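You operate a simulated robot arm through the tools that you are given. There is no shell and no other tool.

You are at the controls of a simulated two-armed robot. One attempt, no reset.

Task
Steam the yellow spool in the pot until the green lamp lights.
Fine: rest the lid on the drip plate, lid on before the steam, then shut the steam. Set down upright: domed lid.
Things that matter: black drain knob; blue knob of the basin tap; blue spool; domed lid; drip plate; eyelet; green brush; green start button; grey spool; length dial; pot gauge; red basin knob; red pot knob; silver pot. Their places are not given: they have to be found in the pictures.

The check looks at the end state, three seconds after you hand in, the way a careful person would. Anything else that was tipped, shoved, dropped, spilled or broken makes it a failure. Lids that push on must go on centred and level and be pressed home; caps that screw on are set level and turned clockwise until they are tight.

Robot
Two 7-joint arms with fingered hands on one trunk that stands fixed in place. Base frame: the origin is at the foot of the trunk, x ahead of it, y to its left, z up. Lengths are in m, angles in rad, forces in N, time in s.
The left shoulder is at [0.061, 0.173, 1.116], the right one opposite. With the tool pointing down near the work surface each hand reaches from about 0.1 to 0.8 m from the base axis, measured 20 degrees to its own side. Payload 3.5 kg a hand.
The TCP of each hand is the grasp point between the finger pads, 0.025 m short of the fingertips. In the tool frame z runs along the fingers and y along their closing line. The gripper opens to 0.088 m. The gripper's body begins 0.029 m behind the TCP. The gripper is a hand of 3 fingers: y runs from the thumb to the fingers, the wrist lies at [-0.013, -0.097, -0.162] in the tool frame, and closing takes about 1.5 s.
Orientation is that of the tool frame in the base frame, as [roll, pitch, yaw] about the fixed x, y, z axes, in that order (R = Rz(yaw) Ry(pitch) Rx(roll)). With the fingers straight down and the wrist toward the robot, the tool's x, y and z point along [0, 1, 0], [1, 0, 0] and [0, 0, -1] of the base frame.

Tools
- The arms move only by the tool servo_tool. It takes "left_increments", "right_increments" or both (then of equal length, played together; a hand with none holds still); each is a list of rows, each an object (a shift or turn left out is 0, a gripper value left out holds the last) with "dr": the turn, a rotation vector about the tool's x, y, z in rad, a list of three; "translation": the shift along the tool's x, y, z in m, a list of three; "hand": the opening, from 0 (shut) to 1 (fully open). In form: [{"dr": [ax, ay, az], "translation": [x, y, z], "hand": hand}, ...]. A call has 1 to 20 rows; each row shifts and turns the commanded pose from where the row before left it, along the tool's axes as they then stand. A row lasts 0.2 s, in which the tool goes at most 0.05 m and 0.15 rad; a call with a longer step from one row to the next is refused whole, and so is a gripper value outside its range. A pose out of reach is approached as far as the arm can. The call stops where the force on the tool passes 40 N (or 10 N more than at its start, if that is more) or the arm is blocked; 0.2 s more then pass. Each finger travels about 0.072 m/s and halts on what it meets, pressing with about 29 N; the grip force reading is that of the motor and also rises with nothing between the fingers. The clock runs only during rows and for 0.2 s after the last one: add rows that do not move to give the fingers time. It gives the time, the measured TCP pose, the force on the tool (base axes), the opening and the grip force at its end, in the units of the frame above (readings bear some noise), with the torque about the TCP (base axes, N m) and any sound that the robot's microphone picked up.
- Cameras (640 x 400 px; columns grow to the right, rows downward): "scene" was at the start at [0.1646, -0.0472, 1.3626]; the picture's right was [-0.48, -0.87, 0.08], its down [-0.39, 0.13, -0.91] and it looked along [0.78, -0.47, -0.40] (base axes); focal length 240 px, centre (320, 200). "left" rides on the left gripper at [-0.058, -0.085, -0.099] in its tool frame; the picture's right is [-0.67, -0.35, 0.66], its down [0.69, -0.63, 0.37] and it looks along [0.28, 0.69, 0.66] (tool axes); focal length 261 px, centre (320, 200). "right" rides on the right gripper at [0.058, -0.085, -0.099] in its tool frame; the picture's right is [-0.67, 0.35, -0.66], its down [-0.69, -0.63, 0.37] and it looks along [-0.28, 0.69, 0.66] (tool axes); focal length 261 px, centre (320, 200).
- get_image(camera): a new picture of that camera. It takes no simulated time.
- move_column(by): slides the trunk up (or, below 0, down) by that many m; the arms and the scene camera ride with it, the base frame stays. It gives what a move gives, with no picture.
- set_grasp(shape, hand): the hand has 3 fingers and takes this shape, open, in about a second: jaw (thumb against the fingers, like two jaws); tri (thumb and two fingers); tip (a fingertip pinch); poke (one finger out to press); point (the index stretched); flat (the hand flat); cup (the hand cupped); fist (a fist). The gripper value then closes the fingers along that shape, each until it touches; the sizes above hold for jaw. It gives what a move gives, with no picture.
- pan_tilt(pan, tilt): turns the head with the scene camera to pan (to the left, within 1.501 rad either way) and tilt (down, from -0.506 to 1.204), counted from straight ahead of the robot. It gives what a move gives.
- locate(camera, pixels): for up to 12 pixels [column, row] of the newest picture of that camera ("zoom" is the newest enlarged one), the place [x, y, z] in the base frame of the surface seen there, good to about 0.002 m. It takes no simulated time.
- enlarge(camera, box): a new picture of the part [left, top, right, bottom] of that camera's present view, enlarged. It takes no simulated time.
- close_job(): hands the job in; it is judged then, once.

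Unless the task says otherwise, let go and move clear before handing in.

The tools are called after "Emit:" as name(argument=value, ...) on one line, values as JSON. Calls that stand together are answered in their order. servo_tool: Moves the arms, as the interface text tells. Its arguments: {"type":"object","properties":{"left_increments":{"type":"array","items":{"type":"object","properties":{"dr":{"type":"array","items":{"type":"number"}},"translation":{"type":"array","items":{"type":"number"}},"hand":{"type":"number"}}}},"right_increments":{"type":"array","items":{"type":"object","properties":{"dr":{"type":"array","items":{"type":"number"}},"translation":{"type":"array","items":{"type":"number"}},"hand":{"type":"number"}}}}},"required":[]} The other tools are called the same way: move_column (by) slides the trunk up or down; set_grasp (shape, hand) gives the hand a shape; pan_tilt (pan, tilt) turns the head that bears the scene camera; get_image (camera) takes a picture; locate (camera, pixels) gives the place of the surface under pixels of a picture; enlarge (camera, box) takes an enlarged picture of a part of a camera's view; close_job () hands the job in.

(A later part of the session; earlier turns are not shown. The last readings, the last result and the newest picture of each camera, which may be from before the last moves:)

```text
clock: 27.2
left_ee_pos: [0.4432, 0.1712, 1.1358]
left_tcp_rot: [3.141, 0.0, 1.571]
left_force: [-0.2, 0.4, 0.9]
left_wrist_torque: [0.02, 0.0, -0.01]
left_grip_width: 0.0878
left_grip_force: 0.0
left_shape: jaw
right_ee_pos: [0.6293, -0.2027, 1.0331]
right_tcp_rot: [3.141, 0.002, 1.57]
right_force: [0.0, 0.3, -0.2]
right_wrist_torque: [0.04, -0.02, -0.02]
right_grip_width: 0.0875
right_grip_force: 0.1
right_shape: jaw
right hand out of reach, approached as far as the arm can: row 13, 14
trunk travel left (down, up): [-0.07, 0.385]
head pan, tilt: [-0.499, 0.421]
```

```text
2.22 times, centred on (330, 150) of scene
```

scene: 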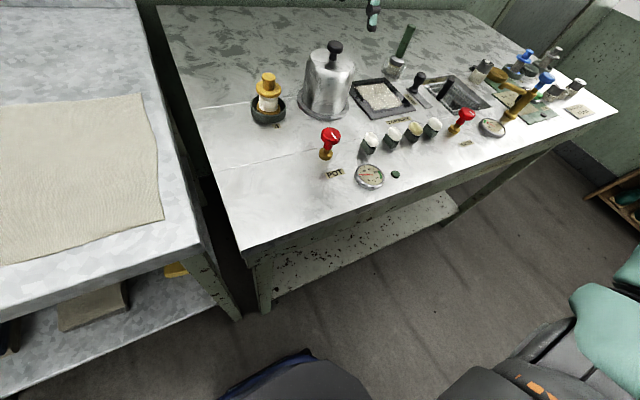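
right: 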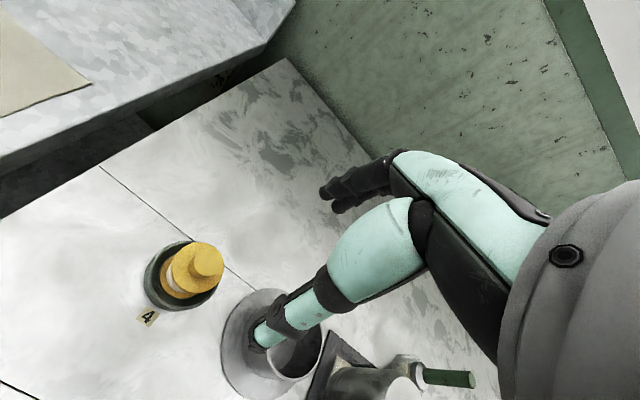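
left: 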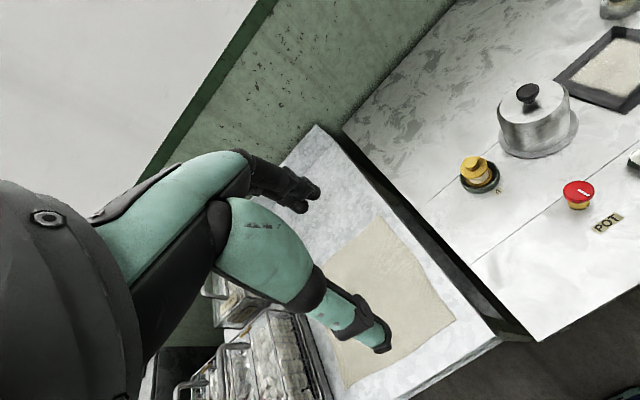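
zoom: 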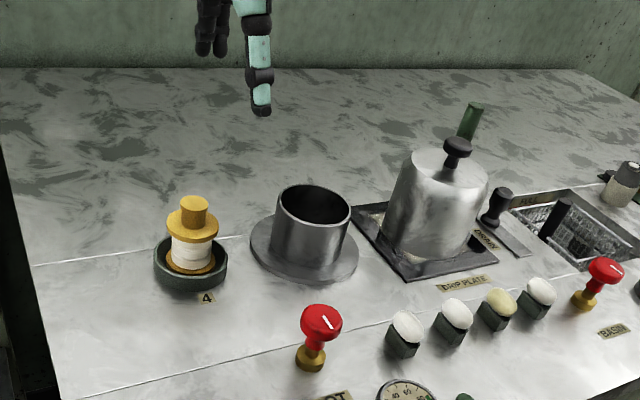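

The spool needs y≈-0.18 but the arm ran out of reach at y≈-0.203 in this wrist pose. I'll rise a bit, yaw the hand so the wrist comes from the right, and lower the trunk.

Emit:
servo_tool(right_increments=[{"translation": [0, 0, -0.03]}, {"translation": [0, 0, -0.03]}, {"dr": [0, 0, -0.1]}, {"dr": [0, 0, -0.1]}, {"dr": [0, 0, -0.1]}, {"dr": [0, 0, -0.1]}, {}])

Emit:
move_column(by=-0.065)

Emit:
pan_tilt(pan=-0.45, tilt=0.33)

Emit:
get_image(camera="right")

Emit:
get_image(camera="scene")

```text
clock: 28.8
left_ee_pos: [0.444, 0.1714, 1.1358]
left_tcp_rot: [3.141, 0.0, 1.57]
left_force: [1.1, -0.1, 0.2]
left_wrist_torque: [0.0, 0.0, -0.01]
left_grip_width: 0.0877
left_grip_force: 0.1
left_shape: jaw
right_ee_pos: [0.6305, -0.2356, 1.0874]
right_tcp_rot: [3.14, 0.003, 1.97]
right_force: [-0.5, 0.4, -0.1]
right_wrist_torque: [-0.04, 0.03, 0.01]
right_grip_width: 0.0878
right_grip_force: 0.1
right_shape: jaw
right hand out of reach, approached as far as the arm can: row 1, 2
trunk travel left (down, up): [-0.07, 0.385]
head pan, tilt: [-0.499, 0.421]
```

```text
clock: 29.8
left_ee_pos: [0.4416, 0.1709, 1.0727]
left_tcp_rot: [3.14, 0.001, 1.571]
left_force: [0.2, -0.9, 0.8]
left_wrist_torque: [0.02, -0.02, -0.01]
left_grip_width: 0.0877
left_grip_force: 0.0
left_shape: jaw
right_ee_pos: [0.6292, -0.2353, 1.0247]
right_tcp_rot: [3.138, 0.001, 1.969]
right_force: [-1.2, 0.4, 0.2]
right_wrist_torque: [0.01, 0.01, -0.04]
right_grip_width: 0.0876
right_grip_force: 0.0
right_shape: jaw
trunk travel left (down, up): [-0.005, 0.45]
head pan, tilt: [-0.499, 0.421]
```

```text
clock: 30.5
left_ee_pos: [0.4443, 0.1708, 1.071]
left_tcp_rot: [3.141, 0.0, 1.57]
left_force: [-0.8, -0.2, -0.1]
left_wrist_torque: [-0.01, -0.01, 0.01]
left_grip_width: 0.0875
left_grip_force: 0.1
left_shape: jaw
right_ee_pos: [0.63, -0.2353, 1.0231]
right_tcp_rot: [3.14, 0.002, 1.97]
right_force: [-0.5, -0.4, -0.2]
right_wrist_torque: [0.0, 0.0, -0.01]
right_grip_width: 0.0874
right_grip_force: 0.1
right_shape: jaw
trunk travel left (down, up): [-0.005, 0.45]
head pan, tilt: [-0.45, 0.33]
```

```text
taken
```

right: 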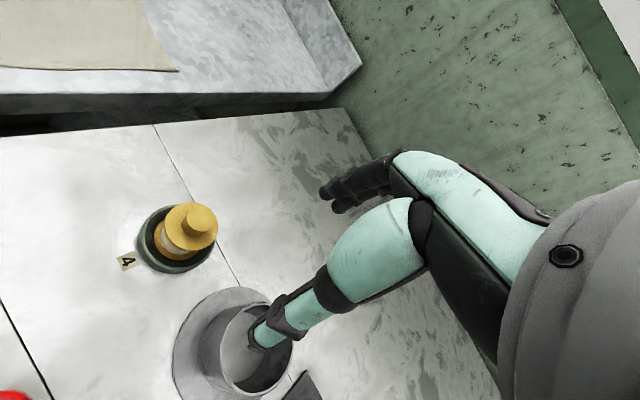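

```text
taken
```

scene: 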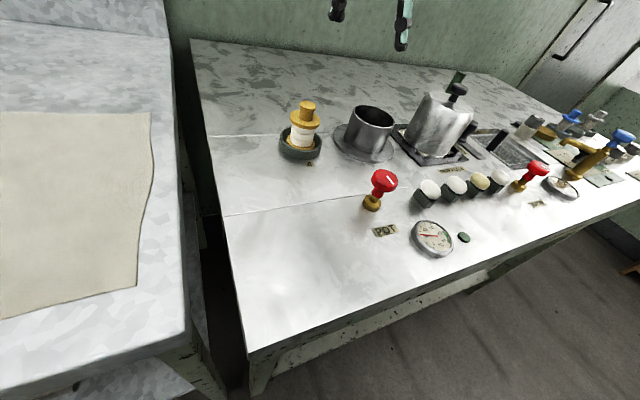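

The reach limit is inward-high; with the yaw of 0.4 and the lower trunk I'll try moving to y≈-0.182 while descending to z≈0.975.

Emit:
locate(camera="right", pixels=[[200, 217], [186, 217], [215, 217], [201, 204], [199, 230], [188, 240], [180, 205], [212, 240]])

Emit:
servo_tool(right_increments=[{"translation": [0, 0, 0.02]}, {"translation": [0, 0, 0.025]}, {"translation": [0.0163, 0.0069, 0]}, {"translation": [0.0163, 0.0069, 0]}, {"translation": [0.0163, 0.0069, 0]}, {}, {}])

Emit:
get_image(camera="right")

Emit:
enlarge(camera="scene", box=[240, 0, 440, 180])

```text
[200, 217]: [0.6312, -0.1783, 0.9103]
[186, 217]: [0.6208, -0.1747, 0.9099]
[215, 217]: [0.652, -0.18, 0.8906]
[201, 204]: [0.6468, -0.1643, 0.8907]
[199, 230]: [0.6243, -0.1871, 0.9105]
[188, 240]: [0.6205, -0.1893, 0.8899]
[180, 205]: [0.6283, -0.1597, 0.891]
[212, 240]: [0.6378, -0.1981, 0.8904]
```

```text
clock: 32.1
left_ee_pos: [0.4441, 0.1718, 1.0718]
left_tcp_rot: [3.141, -0.001, 1.571]
left_force: [-0.7, 0.6, 0.1]
left_wrist_torque: [0.01, -0.05, 0.0]
left_grip_width: 0.0877
left_grip_force: 0.1
left_shape: jaw
right_ee_pos: [0.6307, -0.1835, 0.9772]
right_tcp_rot: [-3.141, 0.001, 1.971]
right_force: [0.3, 0.2, 0.3]
right_wrist_torque: [0.02, 0.0, 0.02]
right_grip_width: 0.0879
right_grip_force: 0.1
right_shape: jaw
trunk travel left (down, up): [-0.005, 0.45]
head pan, tilt: [-0.45, 0.33]
```

```text
taken
```

right: 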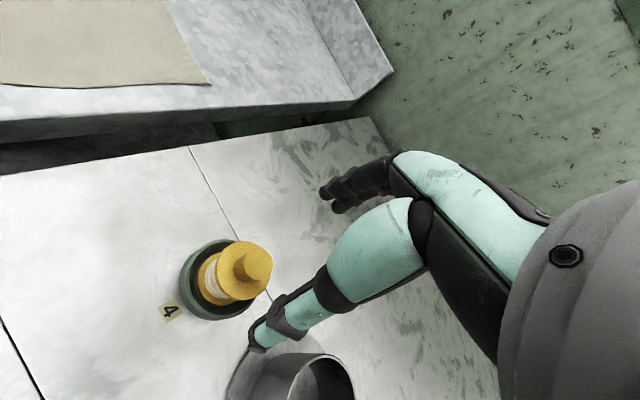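

```text
2.22 times, centred on (340, 90) of scene
```

zoom: 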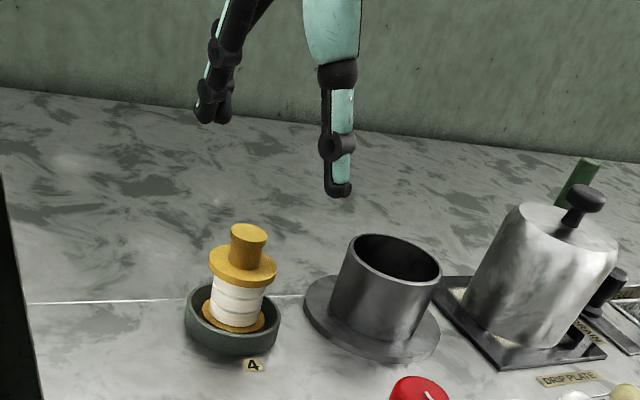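

Emit:
locate(camera="right", pixels=[[258, 263], [247, 263], [270, 264], [258, 252], [257, 274], [247, 242], [220, 275], [265, 280]])

Emit:
locate(camera="zoom", pixels=[[249, 230], [236, 230], [264, 232], [240, 255], [243, 275], [215, 260], [272, 270], [246, 283], [210, 110], [340, 190]])

Emit:
enlarge(camera="right", box=[160, 210, 320, 340])

```text
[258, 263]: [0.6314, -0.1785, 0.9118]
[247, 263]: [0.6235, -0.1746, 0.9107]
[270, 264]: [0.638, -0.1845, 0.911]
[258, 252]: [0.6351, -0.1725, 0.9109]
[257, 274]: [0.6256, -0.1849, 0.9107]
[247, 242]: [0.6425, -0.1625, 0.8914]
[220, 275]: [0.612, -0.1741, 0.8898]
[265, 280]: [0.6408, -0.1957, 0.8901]
```

```text
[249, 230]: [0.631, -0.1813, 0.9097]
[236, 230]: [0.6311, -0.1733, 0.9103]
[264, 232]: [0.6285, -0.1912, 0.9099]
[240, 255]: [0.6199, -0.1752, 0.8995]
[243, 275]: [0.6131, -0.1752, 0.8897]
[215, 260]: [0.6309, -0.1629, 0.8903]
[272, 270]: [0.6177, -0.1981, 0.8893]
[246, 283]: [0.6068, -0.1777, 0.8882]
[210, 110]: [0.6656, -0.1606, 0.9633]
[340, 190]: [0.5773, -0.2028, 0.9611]
```

```text
3.08 times, centred on (240, 275) of right
```

zoom: 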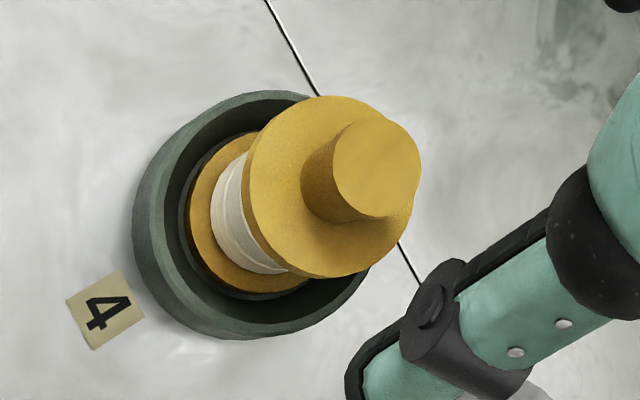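

Spool stub centre is (0.631,-0.180), r≈0.009, from flange z≈0.890 to 0.911. I'll descend to TCP z≈0.920 and grip the stub.

Emit:
servo_tool(right_increments=[{"translation": [0.0032, 0.0014, 0.01]}, {"translation": [0, 0, 0.02]}, {"translation": [0, 0, 0.015]}, {"translation": [0, 0, 0.012]}, {}, {}])

Emit:
get_image(camera="right")

Emit:
enlarge(camera="scene", box=[240, 50, 400, 190])

```text
clock: 33.5
left_ee_pos: [0.4443, 0.1715, 1.0705]
left_tcp_rot: [-3.14, 0.0, 1.572]
left_force: [-0.3, -0.1, 0.2]
left_wrist_torque: [0.01, 0.0, -0.02]
left_grip_width: 0.0877
left_grip_force: 0.1
left_shape: jaw
right_ee_pos: [0.6308, -0.1803, 0.9209]
right_tcp_rot: [-3.141, 0.002, 1.971]
right_force: [-0.2, -0.7, 0.0]
right_wrist_torque: [-0.02, 0.0, 0.03]
right_grip_width: 0.0877
right_grip_force: 0.1
right_shape: jaw
trunk travel left (down, up): [-0.005, 0.45]
head pan, tilt: [-0.45, 0.33]
```

```text
taken
```

right: 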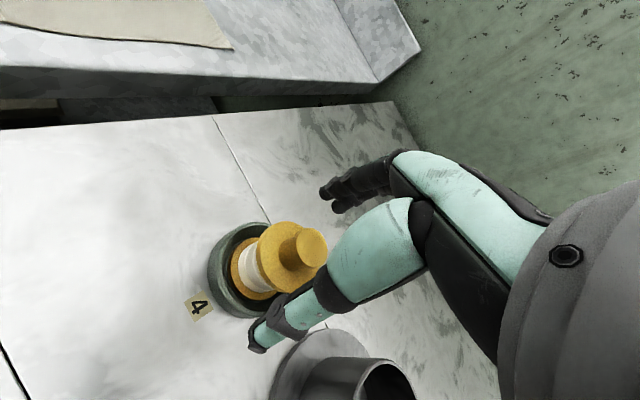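

```text
2.86 times, centred on (320, 120) of scene
```

zoom: 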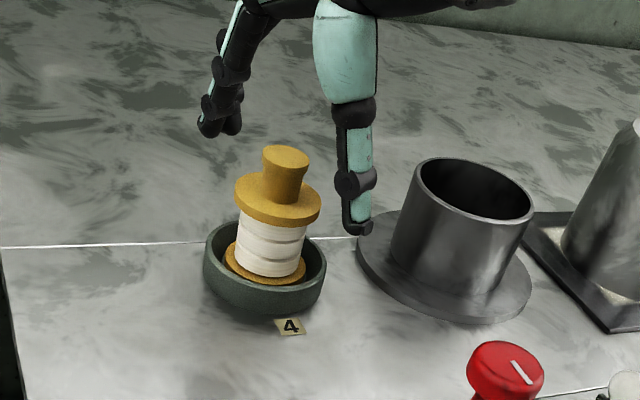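

Thumb and fingers straddle the waisted stub. Closing now.

Emit:
servo_tool(right_increments=[{"hand": 0.6}, {"hand": 0.45}, {"hand": 0.35}, {"hand": 0.25}, {"hand": 0.15}, {"hand": 0.05}, {"hand": 0.0}, {"hand": 0.0}, {"hand": 0.0}])

Emit:
enlarge(camera="scene", box=[240, 50, 400, 190])

```text
clock: 35.5
left_ee_pos: [0.4441, 0.1725, 1.071]
left_tcp_rot: [-3.141, 0.0, 1.57]
left_force: [0.7, 1.0, -0.4]
left_wrist_torque: [0.01, 0.02, -0.02]
left_grip_width: 0.0877
left_grip_force: 0.1
left_shape: jaw
right_ee_pos: [0.6312, -0.1809, 0.9209]
right_tcp_rot: [3.141, 0.0, 1.971]
right_force: [-0.8, 0.8, 0.2]
right_wrist_torque: [0.0, 0.01, -0.03]
right_grip_width: 0.0145
right_grip_force: 29.2
right_shape: jaw
trunk travel left (down, up): [-0.005, 0.45]
head pan, tilt: [-0.45, 0.33]
```

```text
2.86 times, centred on (320, 120) of scene
```

zoom: 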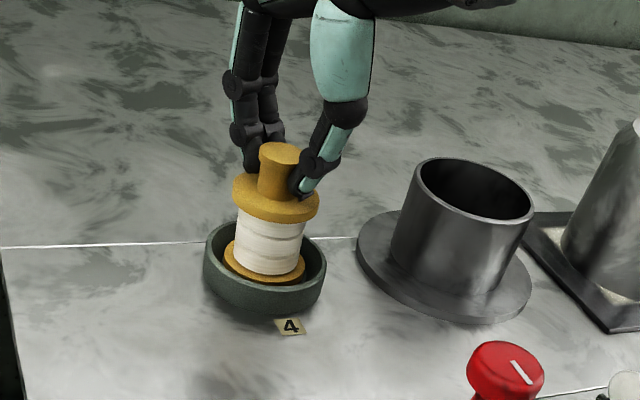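

Grip on the stub reads 0.0145 m, 29 N. I'll lift a little and check that the spool hangs straight.

Emit:
servo_tool(right_increments=[{"translation": [0, 0, -0.005], "hand": 0}, {"translation": [0, 0, -0.01]}, {"translation": [0, 0, -0.015]}, {"translation": [0, 0, -0.02]}, {}])

Emit:
enlarge(camera="scene", box=[240, 20, 400, 180])

Emit:
get_image(camera="right")

```text
clock: 36.7
left_ee_pos: [0.4449, 0.1713, 1.0702]
left_tcp_rot: [-3.14, 0.0, 1.57]
left_force: [0.6, 0.3, 1.2]
left_wrist_torque: [-0.01, -0.02, -0.03]
left_grip_width: 0.0877
left_grip_force: 0.2
left_shape: jaw
right_ee_pos: [0.6313, -0.1798, 0.9701]
right_tcp_rot: [3.14, 0.003, 1.97]
right_force: [0.0, 0.8, -1.1]
right_wrist_torque: [0.0, 0.02, 0.03]
right_grip_width: 0.0146
right_grip_force: 28.8
right_shape: jaw
trunk travel left (down, up): [-0.005, 0.45]
head pan, tilt: [-0.45, 0.33]
```

```text
2.50 times, centred on (320, 100) of scene
```

zoom: 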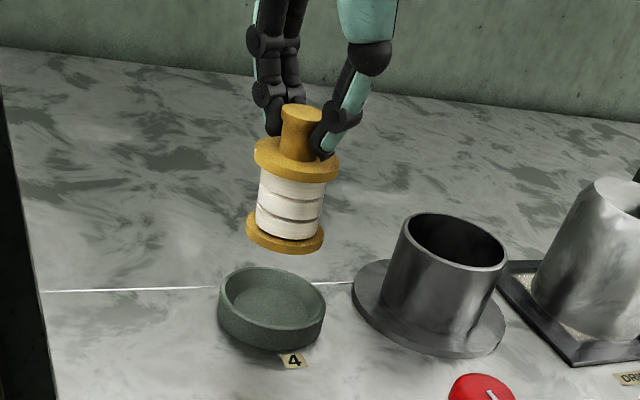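

```text
taken
```

right: 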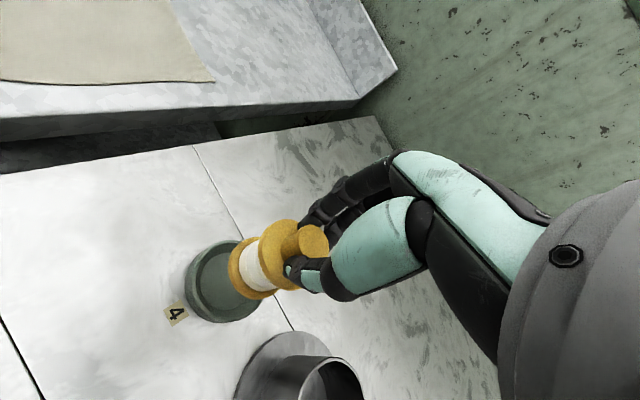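

The spool came up straight and its dish stayed put. I'll raise it above the rim and measure the spool and the pot.

Emit:
servo_tool(right_increments=[{"translation": [0, 0, -0.015]}, {"translation": [0, 0, -0.015]}, {}])

Emit:
enlarge(camera="scene", box=[260, 10, 420, 170])

Emit:
get_image(camera="right")

```text
clock: 37.5
left_ee_pos: [0.4442, 0.1716, 1.0715]
left_tcp_rot: [3.141, -0.001, 1.57]
left_force: [0.2, 0.1, -0.7]
left_wrist_torque: [-0.04, 0.03, -0.03]
left_grip_width: 0.0879
left_grip_force: 0.1
left_shape: jaw
right_ee_pos: [0.6313, -0.1793, 0.999]
right_tcp_rot: [-3.141, 0.002, 1.971]
right_force: [-0.1, 0.8, -0.2]
right_wrist_torque: [-0.03, 0.0, 0.01]
right_grip_width: 0.0144
right_grip_force: 29.2
right_shape: jaw
trunk travel left (down, up): [-0.005, 0.45]
head pan, tilt: [-0.45, 0.33]
```

```text
2.50 times, centred on (340, 90) of scene
```

zoom: 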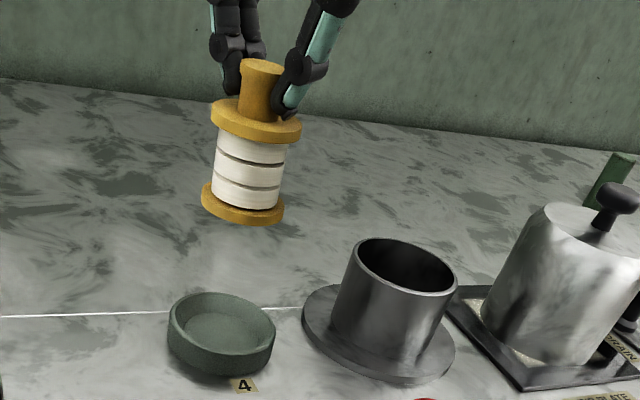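

```text
taken
```

right: 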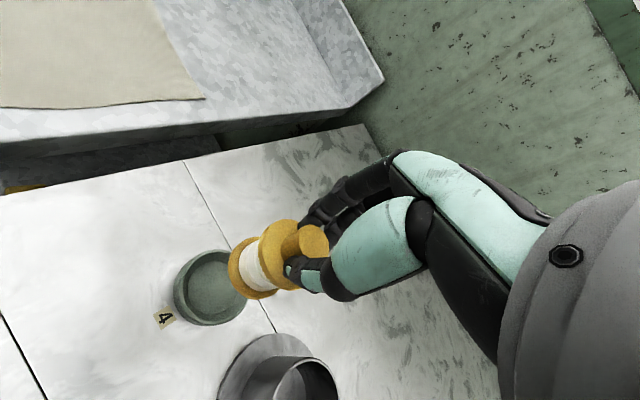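

Emit:
locate(camera="zoom", pixels=[[204, 205], [235, 220], [270, 222], [212, 122], [245, 140], [295, 140], [262, 62], [358, 255], [400, 243], [450, 280], [400, 290], [400, 270]])

Emit:
locate(camera="right", pixels=[[313, 240], [298, 240], [325, 250], [215, 285], [232, 265], [310, 375], [335, 380], [280, 365]])

```text
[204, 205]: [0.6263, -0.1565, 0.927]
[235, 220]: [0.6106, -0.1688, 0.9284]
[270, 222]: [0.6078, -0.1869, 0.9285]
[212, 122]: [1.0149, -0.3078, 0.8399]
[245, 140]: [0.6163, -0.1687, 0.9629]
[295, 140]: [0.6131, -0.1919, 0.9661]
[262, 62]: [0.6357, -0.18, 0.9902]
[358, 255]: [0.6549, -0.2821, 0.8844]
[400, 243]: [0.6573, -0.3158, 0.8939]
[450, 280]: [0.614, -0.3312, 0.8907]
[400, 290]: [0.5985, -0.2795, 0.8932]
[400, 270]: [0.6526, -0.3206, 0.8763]
```

```text
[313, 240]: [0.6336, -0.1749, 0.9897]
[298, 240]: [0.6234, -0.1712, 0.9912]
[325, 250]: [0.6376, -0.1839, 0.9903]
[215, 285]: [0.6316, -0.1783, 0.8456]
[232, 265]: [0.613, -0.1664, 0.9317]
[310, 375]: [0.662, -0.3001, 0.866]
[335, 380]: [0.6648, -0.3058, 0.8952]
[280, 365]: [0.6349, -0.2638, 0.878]
```

Spool bottom is at z≈0.925 and centred on the TCP; the pot rim is at 0.894, centre (0.628,-0.2995). Moving over the pot.

Emit:
servo_tool(right_increments=[{"translation": [-0.01827, -0.00813, 0]}, {"translation": [-0.01827, -0.00813, 0]}, {"translation": [-0.01827, -0.00813, 0]}, {"translation": [-0.01827, -0.00813, 0]}, {"translation": [-0.01827, -0.00813, 0]}, {"translation": [-0.01827, -0.00813, 0]}, {}, {}])

Emit:
enlarge(camera="scene", box=[300, 20, 460, 180])

Emit:
get_image(camera="right")

```text
clock: 39.3
left_ee_pos: [0.4432, 0.171, 1.0709]
left_tcp_rot: [3.141, 0.001, 1.573]
left_force: [0.5, 0.1, -0.5]
left_wrist_torque: [0.0, -0.01, 0.0]
left_grip_width: 0.0875
left_grip_force: 0.0
left_shape: jaw
right_ee_pos: [0.6289, -0.3017, 1.0006]
right_tcp_rot: [3.139, 0.001, 1.971]
right_force: [0.0, 0.0, -0.1]
right_wrist_torque: [0.01, 0.01, 0.01]
right_grip_width: 0.0142
right_grip_force: 28.9
right_shape: jaw
trunk travel left (down, up): [-0.005, 0.45]
head pan, tilt: [-0.45, 0.33]
```

```text
2.50 times, centred on (380, 100) of scene
```

zoom: 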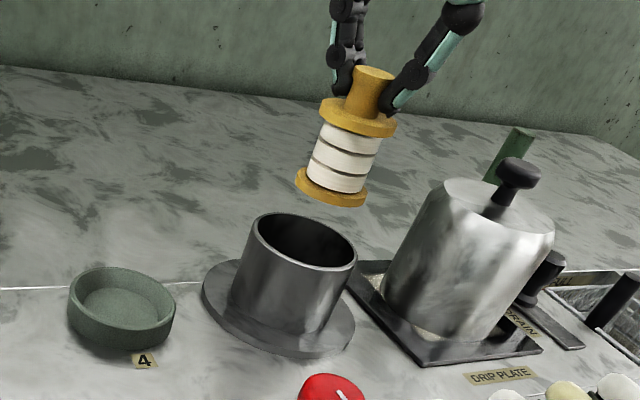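

```text
taken
```

right: 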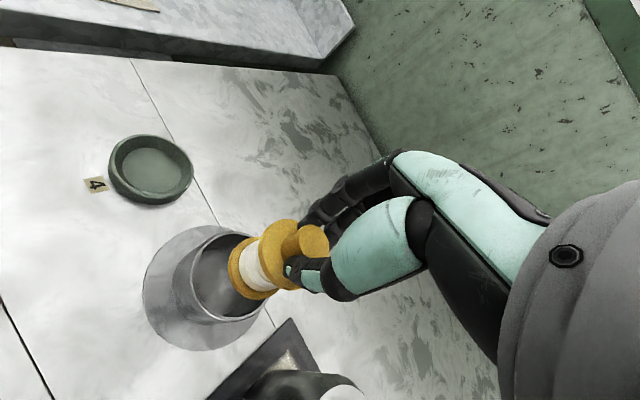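

Emit:
locate(camera="zoom", pixels=[[298, 185], [325, 200], [358, 203], [375, 72], [255, 240], [305, 213], [352, 245], [300, 263], [335, 268], [265, 222]])

Emit:
locate(camera="right", pixels=[[212, 285], [190, 290], [205, 243], [230, 310], [240, 312], [192, 275], [225, 236], [200, 270], [232, 270], [245, 290]])

```text
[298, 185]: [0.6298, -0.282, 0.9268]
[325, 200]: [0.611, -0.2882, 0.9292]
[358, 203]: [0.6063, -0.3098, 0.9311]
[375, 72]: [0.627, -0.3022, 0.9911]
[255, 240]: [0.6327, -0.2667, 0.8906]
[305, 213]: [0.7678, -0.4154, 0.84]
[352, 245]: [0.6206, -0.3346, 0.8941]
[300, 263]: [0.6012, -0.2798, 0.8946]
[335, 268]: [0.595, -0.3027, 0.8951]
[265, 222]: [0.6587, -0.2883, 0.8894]
```

```text
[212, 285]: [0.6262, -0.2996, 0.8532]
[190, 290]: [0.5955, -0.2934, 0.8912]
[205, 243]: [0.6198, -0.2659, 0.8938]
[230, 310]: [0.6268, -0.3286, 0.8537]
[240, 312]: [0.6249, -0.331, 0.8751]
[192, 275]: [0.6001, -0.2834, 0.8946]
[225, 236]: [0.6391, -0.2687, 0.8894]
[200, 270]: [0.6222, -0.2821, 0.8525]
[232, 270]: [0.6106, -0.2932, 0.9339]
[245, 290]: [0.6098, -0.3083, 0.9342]
```

Spool and pot axes agree within ~2 mm; the pot floor is at z≈0.853. I'll lower the spool 0.066 m and then creep to contact.

Emit:
servo_tool(right_increments=[{"translation": [0, -0.001, 0.02]}, {"translation": [0, 0, 0.02]}, {"translation": [0, 0, 0.015]}, {"translation": [0, 0, 0.011]}, {}, {}])

Emit:
enlarge(camera="scene", box=[320, 50, 440, 170])

Emit:
get_image(camera="right")

```text
clock: 40.7
left_ee_pos: [0.4455, 0.1706, 1.0713]
left_tcp_rot: [-3.141, 0.001, 1.571]
left_force: [-0.7, 0.5, -0.3]
left_wrist_torque: [0.01, 0.0, -0.04]
left_grip_width: 0.0875
left_grip_force: 0.1
left_shape: jaw
right_ee_pos: [0.6292, -0.3002, 0.9365]
right_tcp_rot: [3.14, 0.002, 1.97]
right_force: [0.2, 0.4, -0.6]
right_wrist_torque: [0.02, 0.01, 0.03]
right_grip_width: 0.0147
right_grip_force: 28.7
right_shape: jaw
trunk travel left (down, up): [-0.005, 0.45]
head pan, tilt: [-0.45, 0.33]
```

```text
3.33 times, centred on (380, 110) of scene
```

zoom: 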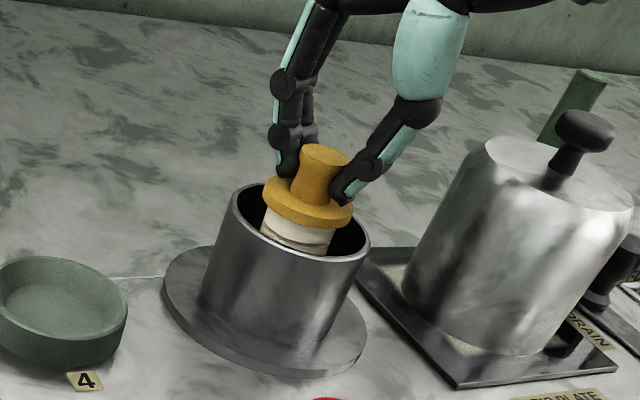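

```text
taken
```

right: 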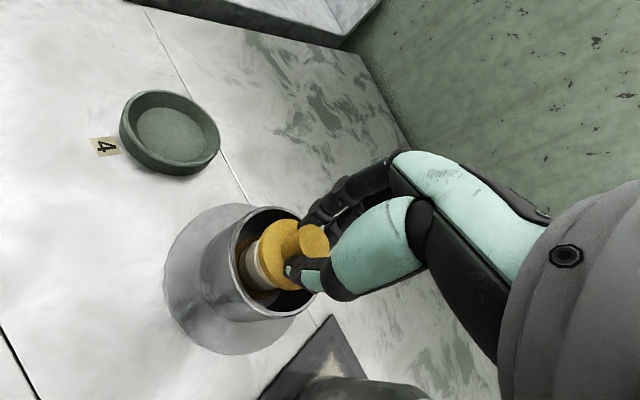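

The spool is inside the pot, centred. Creeping down to the floor.

Emit:
servo_tool(right_increments=[{"translation": [0, 0, 0.004]}, {"translation": [0, 0, 0.002]}, {"translation": [0, 0, 0.001]}, {}, {"translation": [0, 0, 0.001]}, {}])

```text
clock: 42.1
left_ee_pos: [0.4439, 0.1706, 1.0717]
left_tcp_rot: [-3.14, 0.0, 1.57]
left_force: [-0.6, 0.2, 0.9]
left_wrist_torque: [0.0, 0.01, 0.02]
left_grip_width: 0.0876
left_grip_force: 0.1
left_shape: jaw
right_ee_pos: [0.627, -0.3005, 0.9265]
right_tcp_rot: [-3.14, 0.002, 1.971]
right_force: [-0.2, 0.3, -0.2]
right_wrist_torque: [-0.01, 0.02, 0.0]
right_grip_width: 0.0143
right_grip_force: 29.2
right_shape: jaw
trunk travel left (down, up): [-0.005, 0.45]
head pan, tilt: [-0.45, 0.33]
```

Emit:
servo_tool(right_increments=[{"translation": [0, 0, 0.0015]}, {}, {"translation": [0, 0, 0.001]}, {}])

Emit:
enlarge(camera="scene", box=[330, 80, 410, 160])

```text
clock: 43.1
left_ee_pos: [0.4433, 0.171, 1.0721]
left_tcp_rot: [-3.142, -0.001, 1.571]
left_force: [0.0, 0.0, -0.1]
left_wrist_torque: [0.0, 0.02, 0.02]
left_grip_width: 0.0877
left_grip_force: 0.1
left_shape: jaw
right_ee_pos: [0.6271, -0.3003, 0.9262]
right_tcp_rot: [3.139, 0.002, 1.97]
right_force: [-1.1, -0.5, 4.6]
right_wrist_torque: [0.02, -0.04, -0.02]
right_grip_width: 0.0147
right_grip_force: 28.6
right_shape: jaw
trunk travel left (down, up): [-0.005, 0.45]
head pan, tilt: [-0.45, 0.33]
```

```text
5.00 times, centred on (370, 120) of scene
```

zoom: 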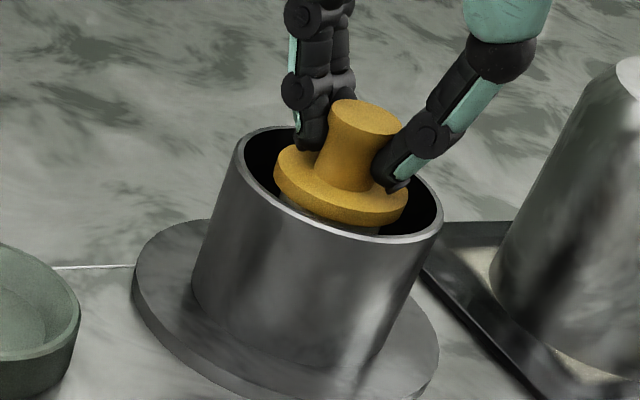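

Contact at 4.6 N: the spool is on the pot floor. Releasing and rising.

Emit:
servo_tool(right_increments=[{"hand": 0.25}, {"hand": 0.35}, {"hand": 0.45, "translation": [0, 0, -0.003]}, {"translation": [0, 0, -0.01]}, {"translation": [0, 0, -0.025]}, {"translation": [0, 0, -0.03]}, {"translation": [0, 0, -0.03]}, {}])

Emit:
enlarge(camera="scene", box=[300, 40, 460, 180])

Emit:
get_image(camera="right")

```text
clock: 44.9
left_ee_pos: [0.4435, 0.1716, 1.0721]
left_tcp_rot: [3.142, 0.001, 1.57]
left_force: [0.6, 0.2, 0.0]
left_wrist_torque: [-0.01, -0.03, 0.0]
left_grip_width: 0.0877
left_grip_force: 0.0
left_shape: jaw
right_ee_pos: [0.6276, -0.3008, 1.0226]
right_tcp_rot: [3.14, 0.001, 1.97]
right_force: [0.3, 1.3, -0.3]
right_wrist_torque: [-0.03, 0.0, 0.03]
right_grip_width: 0.039
right_grip_force: 0.0
right_shape: jaw
trunk travel left (down, up): [-0.005, 0.45]
head pan, tilt: [-0.45, 0.33]
```

```text
2.86 times, centred on (380, 110) of scene
```

zoom: 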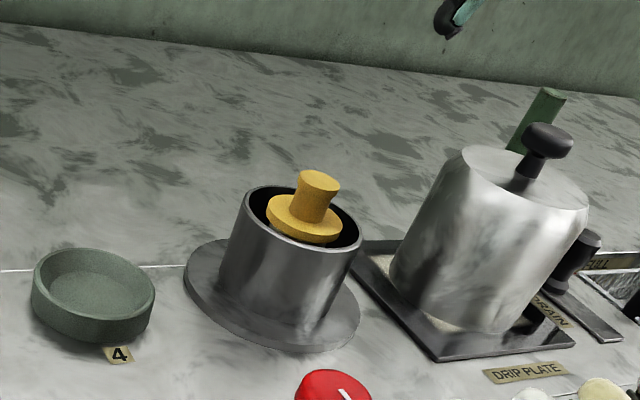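

```text
taken
```

right: 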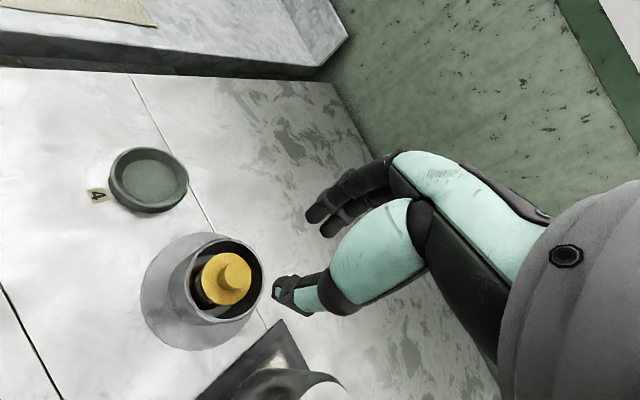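

The spool stands upright in the pot and the hand is clear. Next I'll locate the lid knob on the drip plate.

Emit:
locate(camera="zoom", pixels=[[548, 130], [530, 135], [570, 145], [522, 180], [470, 155], [500, 180], [560, 200], [580, 195], [318, 180], [290, 215], [335, 220]])

Emit:
servo_tool(right_increments=[{"dr": [0, 0, 0.1], "hand": 1.0}, {"dr": [0, 0, 0.1]}, {"dr": [0, 0, 0.1]}, {"dr": [0, 0, 0.1]}, {"translation": [-0.028, -0.0026, 0]}, {"translation": [-0.028, -0.0026, 0]}, {"translation": [-0.028, -0.0026, 0]}, {"translation": [-0.028, -0.0026, 0]}, {"translation": [-0.028, -0.0026, 0]}, {}, {}])

Emit:
get_image(camera="right")

Emit:
enlarge(camera="scene", box=[340, 20, 500, 180])

```text
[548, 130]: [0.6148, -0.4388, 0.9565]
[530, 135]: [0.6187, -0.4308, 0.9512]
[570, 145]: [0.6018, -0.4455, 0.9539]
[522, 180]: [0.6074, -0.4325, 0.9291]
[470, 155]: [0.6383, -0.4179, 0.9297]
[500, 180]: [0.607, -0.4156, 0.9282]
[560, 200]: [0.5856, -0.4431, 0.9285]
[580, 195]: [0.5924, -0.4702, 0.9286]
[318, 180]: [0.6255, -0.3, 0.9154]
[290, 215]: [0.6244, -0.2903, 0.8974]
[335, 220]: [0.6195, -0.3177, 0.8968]
```

```text
clock: 47.3
left_ee_pos: [0.4454, 0.1713, 1.0714]
left_tcp_rot: [-3.141, 0.0, 1.571]
left_force: [0.2, -0.1, 0.0]
left_wrist_torque: [0.02, 0.0, 0.0]
left_grip_width: 0.0876
left_grip_force: 0.0
left_shape: jaw
right_ee_pos: [0.6127, -0.4407, 1.0232]
right_tcp_rot: [3.141, 0.002, 1.572]
right_force: [0.2, 0.2, -0.4]
right_wrist_torque: [-0.01, 0.04, 0.0]
right_grip_width: 0.0876
right_grip_force: 0.1
right_shape: jaw
trunk travel left (down, up): [-0.005, 0.45]
head pan, tilt: [-0.45, 0.33]
```

```text
taken
```

right: 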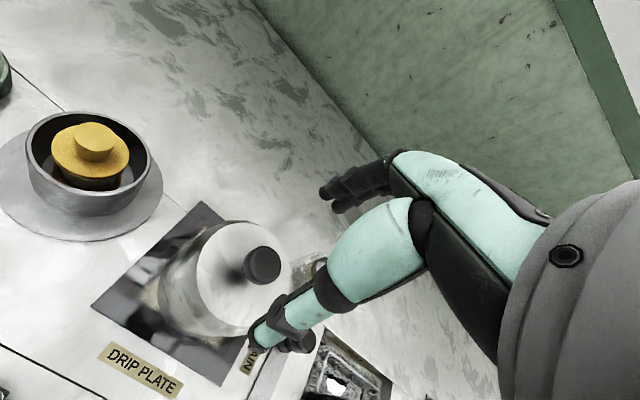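

```text
2.50 times, centred on (420, 100) of scene
```

zoom: 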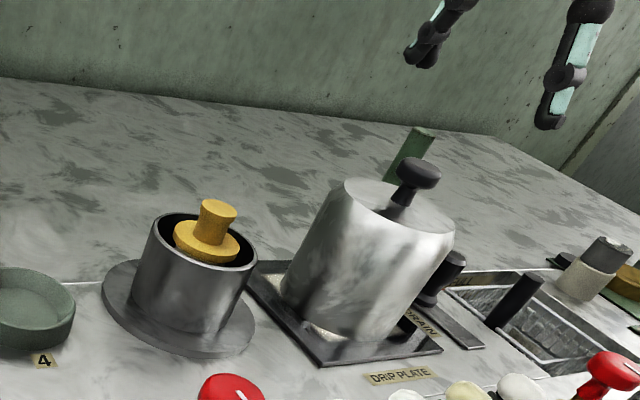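

Emit:
locate(camera="right", pixels=[[245, 263], [263, 246], [280, 265], [263, 284], [262, 264], [205, 255], [250, 225], [285, 240], [215, 300]])

Emit:
enlarge(camera="right", box=[140, 200, 320, 350])

```text
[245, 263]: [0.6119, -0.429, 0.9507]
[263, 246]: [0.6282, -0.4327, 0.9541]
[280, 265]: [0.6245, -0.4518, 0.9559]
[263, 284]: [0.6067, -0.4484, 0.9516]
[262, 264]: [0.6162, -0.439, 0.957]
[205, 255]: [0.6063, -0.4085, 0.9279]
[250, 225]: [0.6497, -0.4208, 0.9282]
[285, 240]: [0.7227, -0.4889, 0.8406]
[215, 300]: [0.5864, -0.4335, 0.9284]
```

```text
2.67 times, centred on (230, 275) of right
```

zoom: 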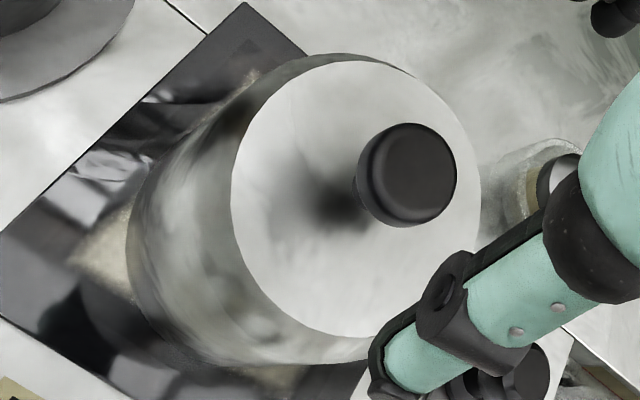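

Knob centre is (0.617,-0.4395), lid top z≈0.9285. I'll align and descend to TCP z≈0.958, then close.

Emit:
servo_tool(right_increments=[{"translation": [0.001, 0.0045, 0.015]}, {"translation": [0, 0, 0.02]}, {"translation": [0, 0, 0.015]}, {"translation": [0, 0, 0.01]}, {"translation": [0, 0, 0.005]}, {}])

Emit:
enlarge(camera="scene", box=[380, 40, 480, 140])

Emit:
get_image(camera="right")

```text
clock: 48.7
left_ee_pos: [0.4444, 0.1716, 1.0714]
left_tcp_rot: [-3.141, 0.0, 1.571]
left_force: [-0.5, -0.2, 0.4]
left_wrist_torque: [0.03, -0.02, 0.01]
left_grip_width: 0.0876
left_grip_force: 0.1
left_shape: jaw
right_ee_pos: [0.6196, -0.4394, 0.9567]
right_tcp_rot: [3.141, 0.002, 1.571]
right_force: [-0.8, -0.2, 0.2]
right_wrist_torque: [-0.02, 0.02, 0.02]
right_grip_width: 0.0875
right_grip_force: 0.0
right_shape: jaw
trunk travel left (down, up): [-0.005, 0.45]
head pan, tilt: [-0.45, 0.33]
```

```text
4.00 times, centred on (430, 90) of scene
```

zoom: 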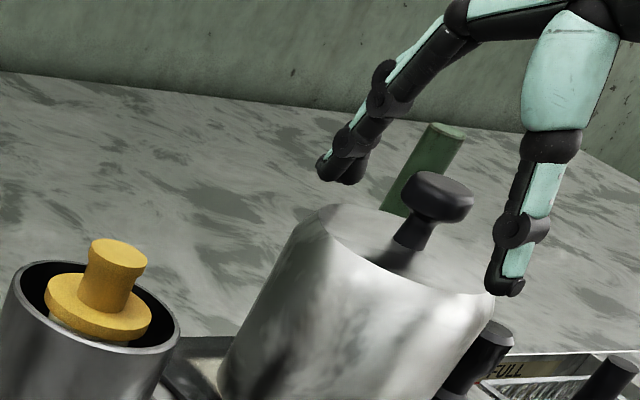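

```text
taken
```

right: 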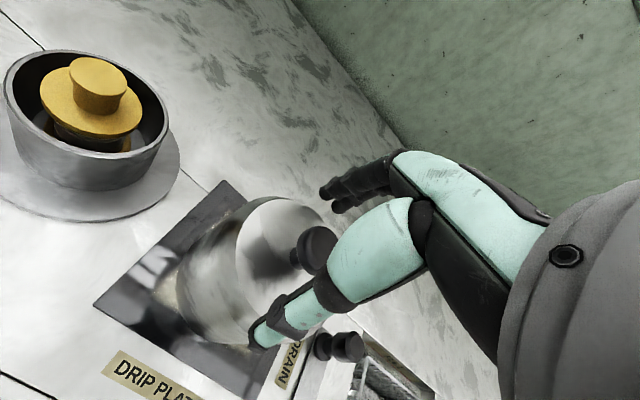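

Emit:
servo_tool(right_increments=[{"hand": 0.6, "translation": [0, -0.0015, -0.001]}, {"hand": 0.45}, {"hand": 0.35}, {"hand": 0.28}, {"hand": 0.22}, {"hand": 0.15}, {"hand": 0.0}, {"hand": 0.0}, {"hand": 0.0}])

Emit:
enlarge(camera="scene", box=[370, 40, 490, 160])

Emit:
get_image(camera="right")

```text
clock: 50.7
left_ee_pos: [0.4439, 0.1699, 1.0718]
left_tcp_rot: [3.141, -0.002, 1.571]
left_force: [0.7, -0.4, -0.3]
left_wrist_torque: [-0.03, 0.0, -0.01]
left_grip_width: 0.0877
left_grip_force: 0.0
left_shape: jaw
right_ee_pos: [0.6174, -0.4387, 0.9585]
right_tcp_rot: [3.141, 0.0, 1.572]
right_force: [0.0, -0.3, 1.3]
right_wrist_torque: [-0.08, -0.13, 0.01]
right_grip_width: 0.0178
right_grip_force: 29.0
right_shape: jaw
trunk travel left (down, up): [-0.005, 0.45]
head pan, tilt: [-0.45, 0.33]
```

```text
3.33 times, centred on (430, 100) of scene
```

zoom: 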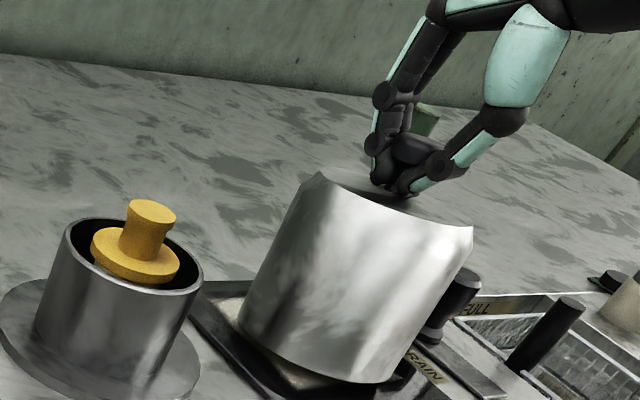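

```text
taken
```

right: 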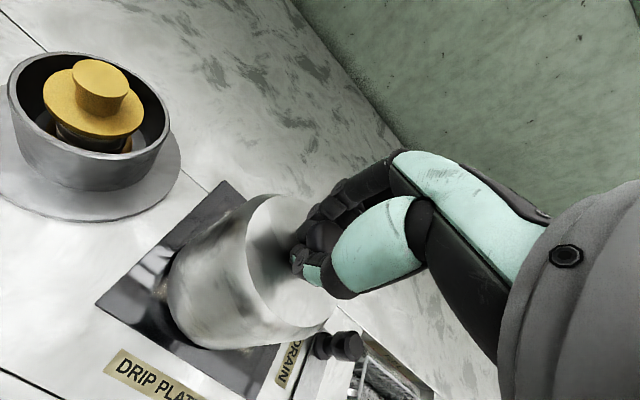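

Gripped (0.0178 m). The lid tipped slightly in the grip as before; I'll lift it 0.10 m, apply the same levelling turn, and measure.

Emit:
servo_tool(right_increments=[{"translation": [0, 0, -0.005], "hand": 0}, {"translation": [0, 0, -0.01]}, {"translation": [0, 0, -0.02]}, {"translation": [0, 0, -0.025]}, {"translation": [0, 0, -0.025]}, {"translation": [0, 0, -0.02]}, {"dr": [-0.05, -0.05, 0]}, {"dr": [-0.05, -0.05, 0]}, {}, {}])

Emit:
enlarge(camera="scene", box=[360, 0, 500, 140])

Emit:
get_image(camera="right")

```text
clock: 52.9
left_ee_pos: [0.4442, 0.1703, 1.071]
left_tcp_rot: [3.14, -0.001, 1.57]
left_force: [0.1, 0.1, 0.2]
left_wrist_torque: [-0.02, 0.02, 0.02]
left_grip_width: 0.0875
left_grip_force: 0.0
left_shape: jaw
right_ee_pos: [0.6174, -0.4389, 1.0641]
right_tcp_rot: [3.04, 0.1, 1.566]
right_force: [0.6, 0.7, -1.8]
right_wrist_torque: [0.02, 0.0, -0.02]
right_grip_width: 0.0175
right_grip_force: 28.9
right_shape: jaw
trunk travel left (down, up): [-0.005, 0.45]
head pan, tilt: [-0.45, 0.33]
```

```text
2.86 times, centred on (430, 70) of scene
```

zoom: 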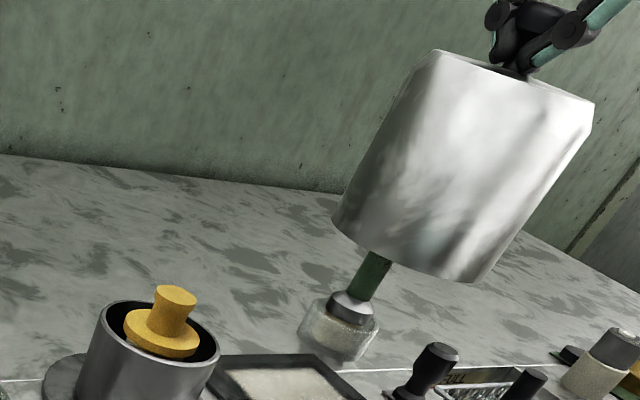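

```text
taken
```

right: 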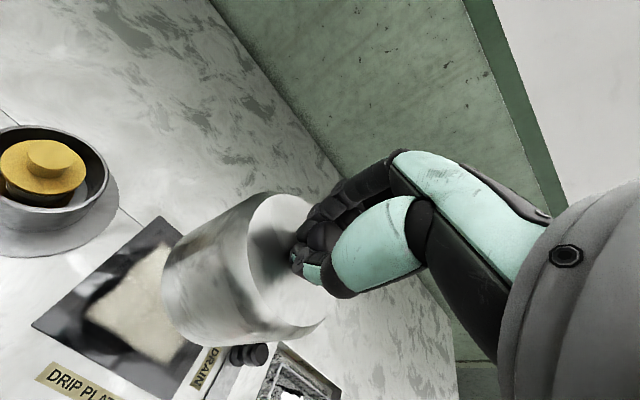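

Emit:
locate(camera="right", pixels=[[285, 198], [270, 208], [255, 235], [265, 265], [280, 300], [300, 315], [320, 310], [310, 295], [290, 290], [265, 222], [290, 210]])

Emit:
locate(camera="zoom", pixels=[[336, 215], [350, 230], [380, 248], [420, 268], [465, 278], [440, 55], [500, 75], [590, 110], [480, 270], [350, 180], [400, 200], [520, 180]])

```text
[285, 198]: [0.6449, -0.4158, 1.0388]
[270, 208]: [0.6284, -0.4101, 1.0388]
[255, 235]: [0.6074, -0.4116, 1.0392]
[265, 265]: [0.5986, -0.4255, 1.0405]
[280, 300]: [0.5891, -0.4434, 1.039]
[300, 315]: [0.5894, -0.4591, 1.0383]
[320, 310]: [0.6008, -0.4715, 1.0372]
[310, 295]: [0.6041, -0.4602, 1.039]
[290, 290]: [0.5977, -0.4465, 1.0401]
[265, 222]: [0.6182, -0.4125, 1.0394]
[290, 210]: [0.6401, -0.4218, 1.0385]
```

```text
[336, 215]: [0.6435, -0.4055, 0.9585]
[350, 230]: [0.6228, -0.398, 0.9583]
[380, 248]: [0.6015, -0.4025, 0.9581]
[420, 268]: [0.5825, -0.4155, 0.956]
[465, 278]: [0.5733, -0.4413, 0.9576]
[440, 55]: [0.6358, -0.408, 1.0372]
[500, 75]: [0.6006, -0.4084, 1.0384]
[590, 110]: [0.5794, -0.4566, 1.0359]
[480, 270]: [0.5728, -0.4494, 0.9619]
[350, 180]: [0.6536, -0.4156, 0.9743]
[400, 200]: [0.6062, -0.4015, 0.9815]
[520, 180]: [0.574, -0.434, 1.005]
```

The lid is level (top 1.037–1.040), its bottom rim at z≈0.957 centred at (0.619,-0.4435). I'll carry it over the pot centre (0.628,-0.299).

Emit:
servo_tool(right_increments=[{"translation": [0.024, 0.0015, -0.00225]}, {"translation": [0.024, 0.0015, -0.00225]}, {"translation": [0.024, 0.0015, -0.00225]}, {"translation": [0.024, 0.0015, -0.00225]}, {"translation": [0.024, 0.0015, -0.00225]}, {"translation": [0.024, 0.0015, -0.00225]}, {}, {}])

Emit:
enlarge(camera="scene", box=[310, 0, 450, 170])

Emit:
get_image(camera="right")

```text
clock: 54.7
left_ee_pos: [0.4443, 0.1707, 1.0706]
left_tcp_rot: [-3.142, 0.001, 1.57]
left_force: [0.2, 0.0, -0.8]
left_wrist_torque: [-0.05, 0.01, -0.02]
left_grip_width: 0.0876
left_grip_force: 0.0
left_shape: jaw
right_ee_pos: [0.6237, -0.2933, 1.0621]
right_tcp_rot: [3.039, 0.1, 1.566]
right_force: [-0.2, -0.1, -1.4]
right_wrist_torque: [-0.01, 0.02, -0.01]
right_grip_width: 0.0172
right_grip_force: 29.1
right_shape: jaw
trunk travel left (down, up): [-0.005, 0.45]
head pan, tilt: [-0.45, 0.33]
```

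```text
2.35 times, centred on (380, 85) of scene
```

zoom: 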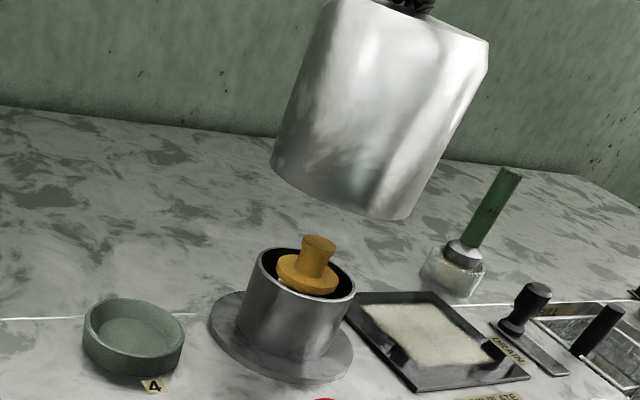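

```text
taken
```

right: 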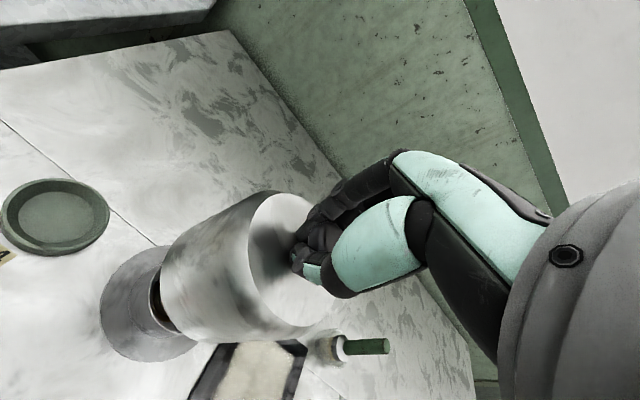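

Emit:
locate(camera="zoom", pixels=[[273, 160], [283, 178], [310, 197], [350, 213], [390, 218], [405, 212], [325, 15], [400, 30], [255, 265], [300, 297], [345, 295], [353, 280]])

Emit:
locate(camera="right", pixels=[[285, 198], [270, 208], [255, 235], [265, 265], [280, 300], [300, 315], [320, 310], [290, 290], [175, 330], [165, 300], [105, 320], [130, 355]])

```text
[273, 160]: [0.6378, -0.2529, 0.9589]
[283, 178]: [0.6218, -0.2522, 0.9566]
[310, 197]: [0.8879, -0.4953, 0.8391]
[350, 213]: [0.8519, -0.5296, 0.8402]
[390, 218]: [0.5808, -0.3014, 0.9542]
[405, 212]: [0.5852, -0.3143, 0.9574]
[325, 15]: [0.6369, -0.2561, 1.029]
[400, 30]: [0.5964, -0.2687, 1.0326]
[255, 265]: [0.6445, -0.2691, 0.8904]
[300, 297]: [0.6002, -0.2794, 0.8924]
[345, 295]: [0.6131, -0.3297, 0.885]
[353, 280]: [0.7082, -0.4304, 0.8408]
```

```text
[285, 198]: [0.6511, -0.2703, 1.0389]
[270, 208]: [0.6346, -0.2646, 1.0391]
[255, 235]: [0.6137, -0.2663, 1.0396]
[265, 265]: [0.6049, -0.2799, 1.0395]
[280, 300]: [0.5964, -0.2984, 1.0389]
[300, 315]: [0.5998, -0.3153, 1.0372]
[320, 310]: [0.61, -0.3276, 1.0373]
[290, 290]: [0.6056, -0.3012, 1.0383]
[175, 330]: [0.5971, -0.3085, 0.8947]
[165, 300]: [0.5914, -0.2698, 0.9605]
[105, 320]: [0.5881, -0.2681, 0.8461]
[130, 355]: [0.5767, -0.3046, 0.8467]
```

Lid centre is (0.6255,-0.298), needing about +2.5 mm x and −1 mm y. I'll correct that and lower it 0.065 m over the spool.

Emit:
servo_tool(right_increments=[{"translation": [-0.001, 0.0025, 0.0003]}, {"translation": [0.00198, -0.00198, 0.0198]}, {"translation": [0.00198, -0.00198, 0.0198]}, {"translation": [0.00248, -0.00248, 0.0248]}, {}, {}])

Emit:
enlarge(camera="scene", box=[310, 20, 450, 170])

Emit:
get_image(camera="right")

```text
clock: 56.1
left_ee_pos: [0.4438, 0.1712, 1.0709]
left_tcp_rot: [-3.141, -0.001, 1.571]
left_force: [0.2, 0.2, 0.5]
left_wrist_torque: [0.01, -0.01, -0.01]
left_grip_width: 0.0876
left_grip_force: 0.0
left_shape: jaw
right_ee_pos: [0.6307, -0.294, 0.9979]
right_tcp_rot: [3.04, 0.101, 1.565]
right_force: [-0.3, -0.5, -1.7]
right_wrist_torque: [-0.01, 0.05, -0.02]
right_grip_width: 0.0171
right_grip_force: 28.7
right_shape: jaw
trunk travel left (down, up): [-0.005, 0.45]
head pan, tilt: [-0.45, 0.33]
```

```text
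2.67 times, centred on (380, 95) of scene
```

zoom: 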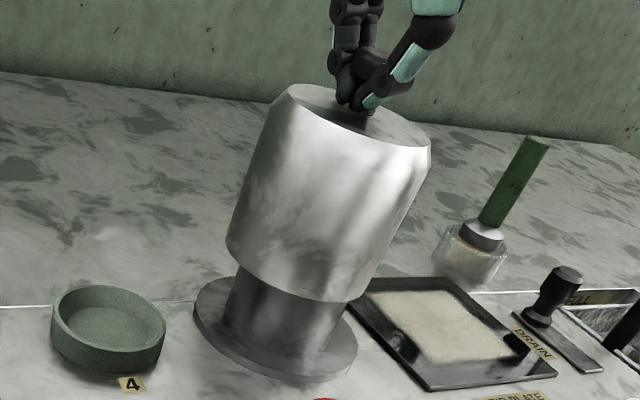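

```text
taken
```

right: 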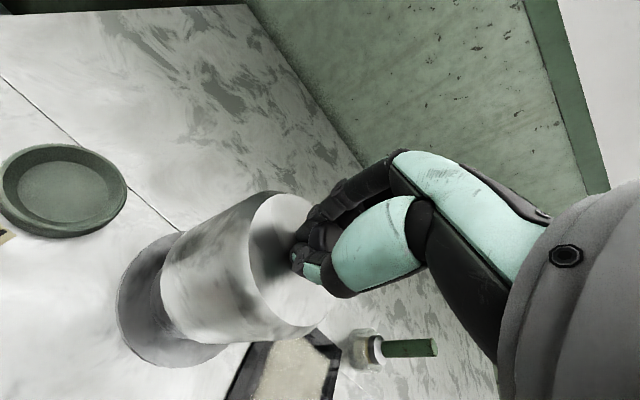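

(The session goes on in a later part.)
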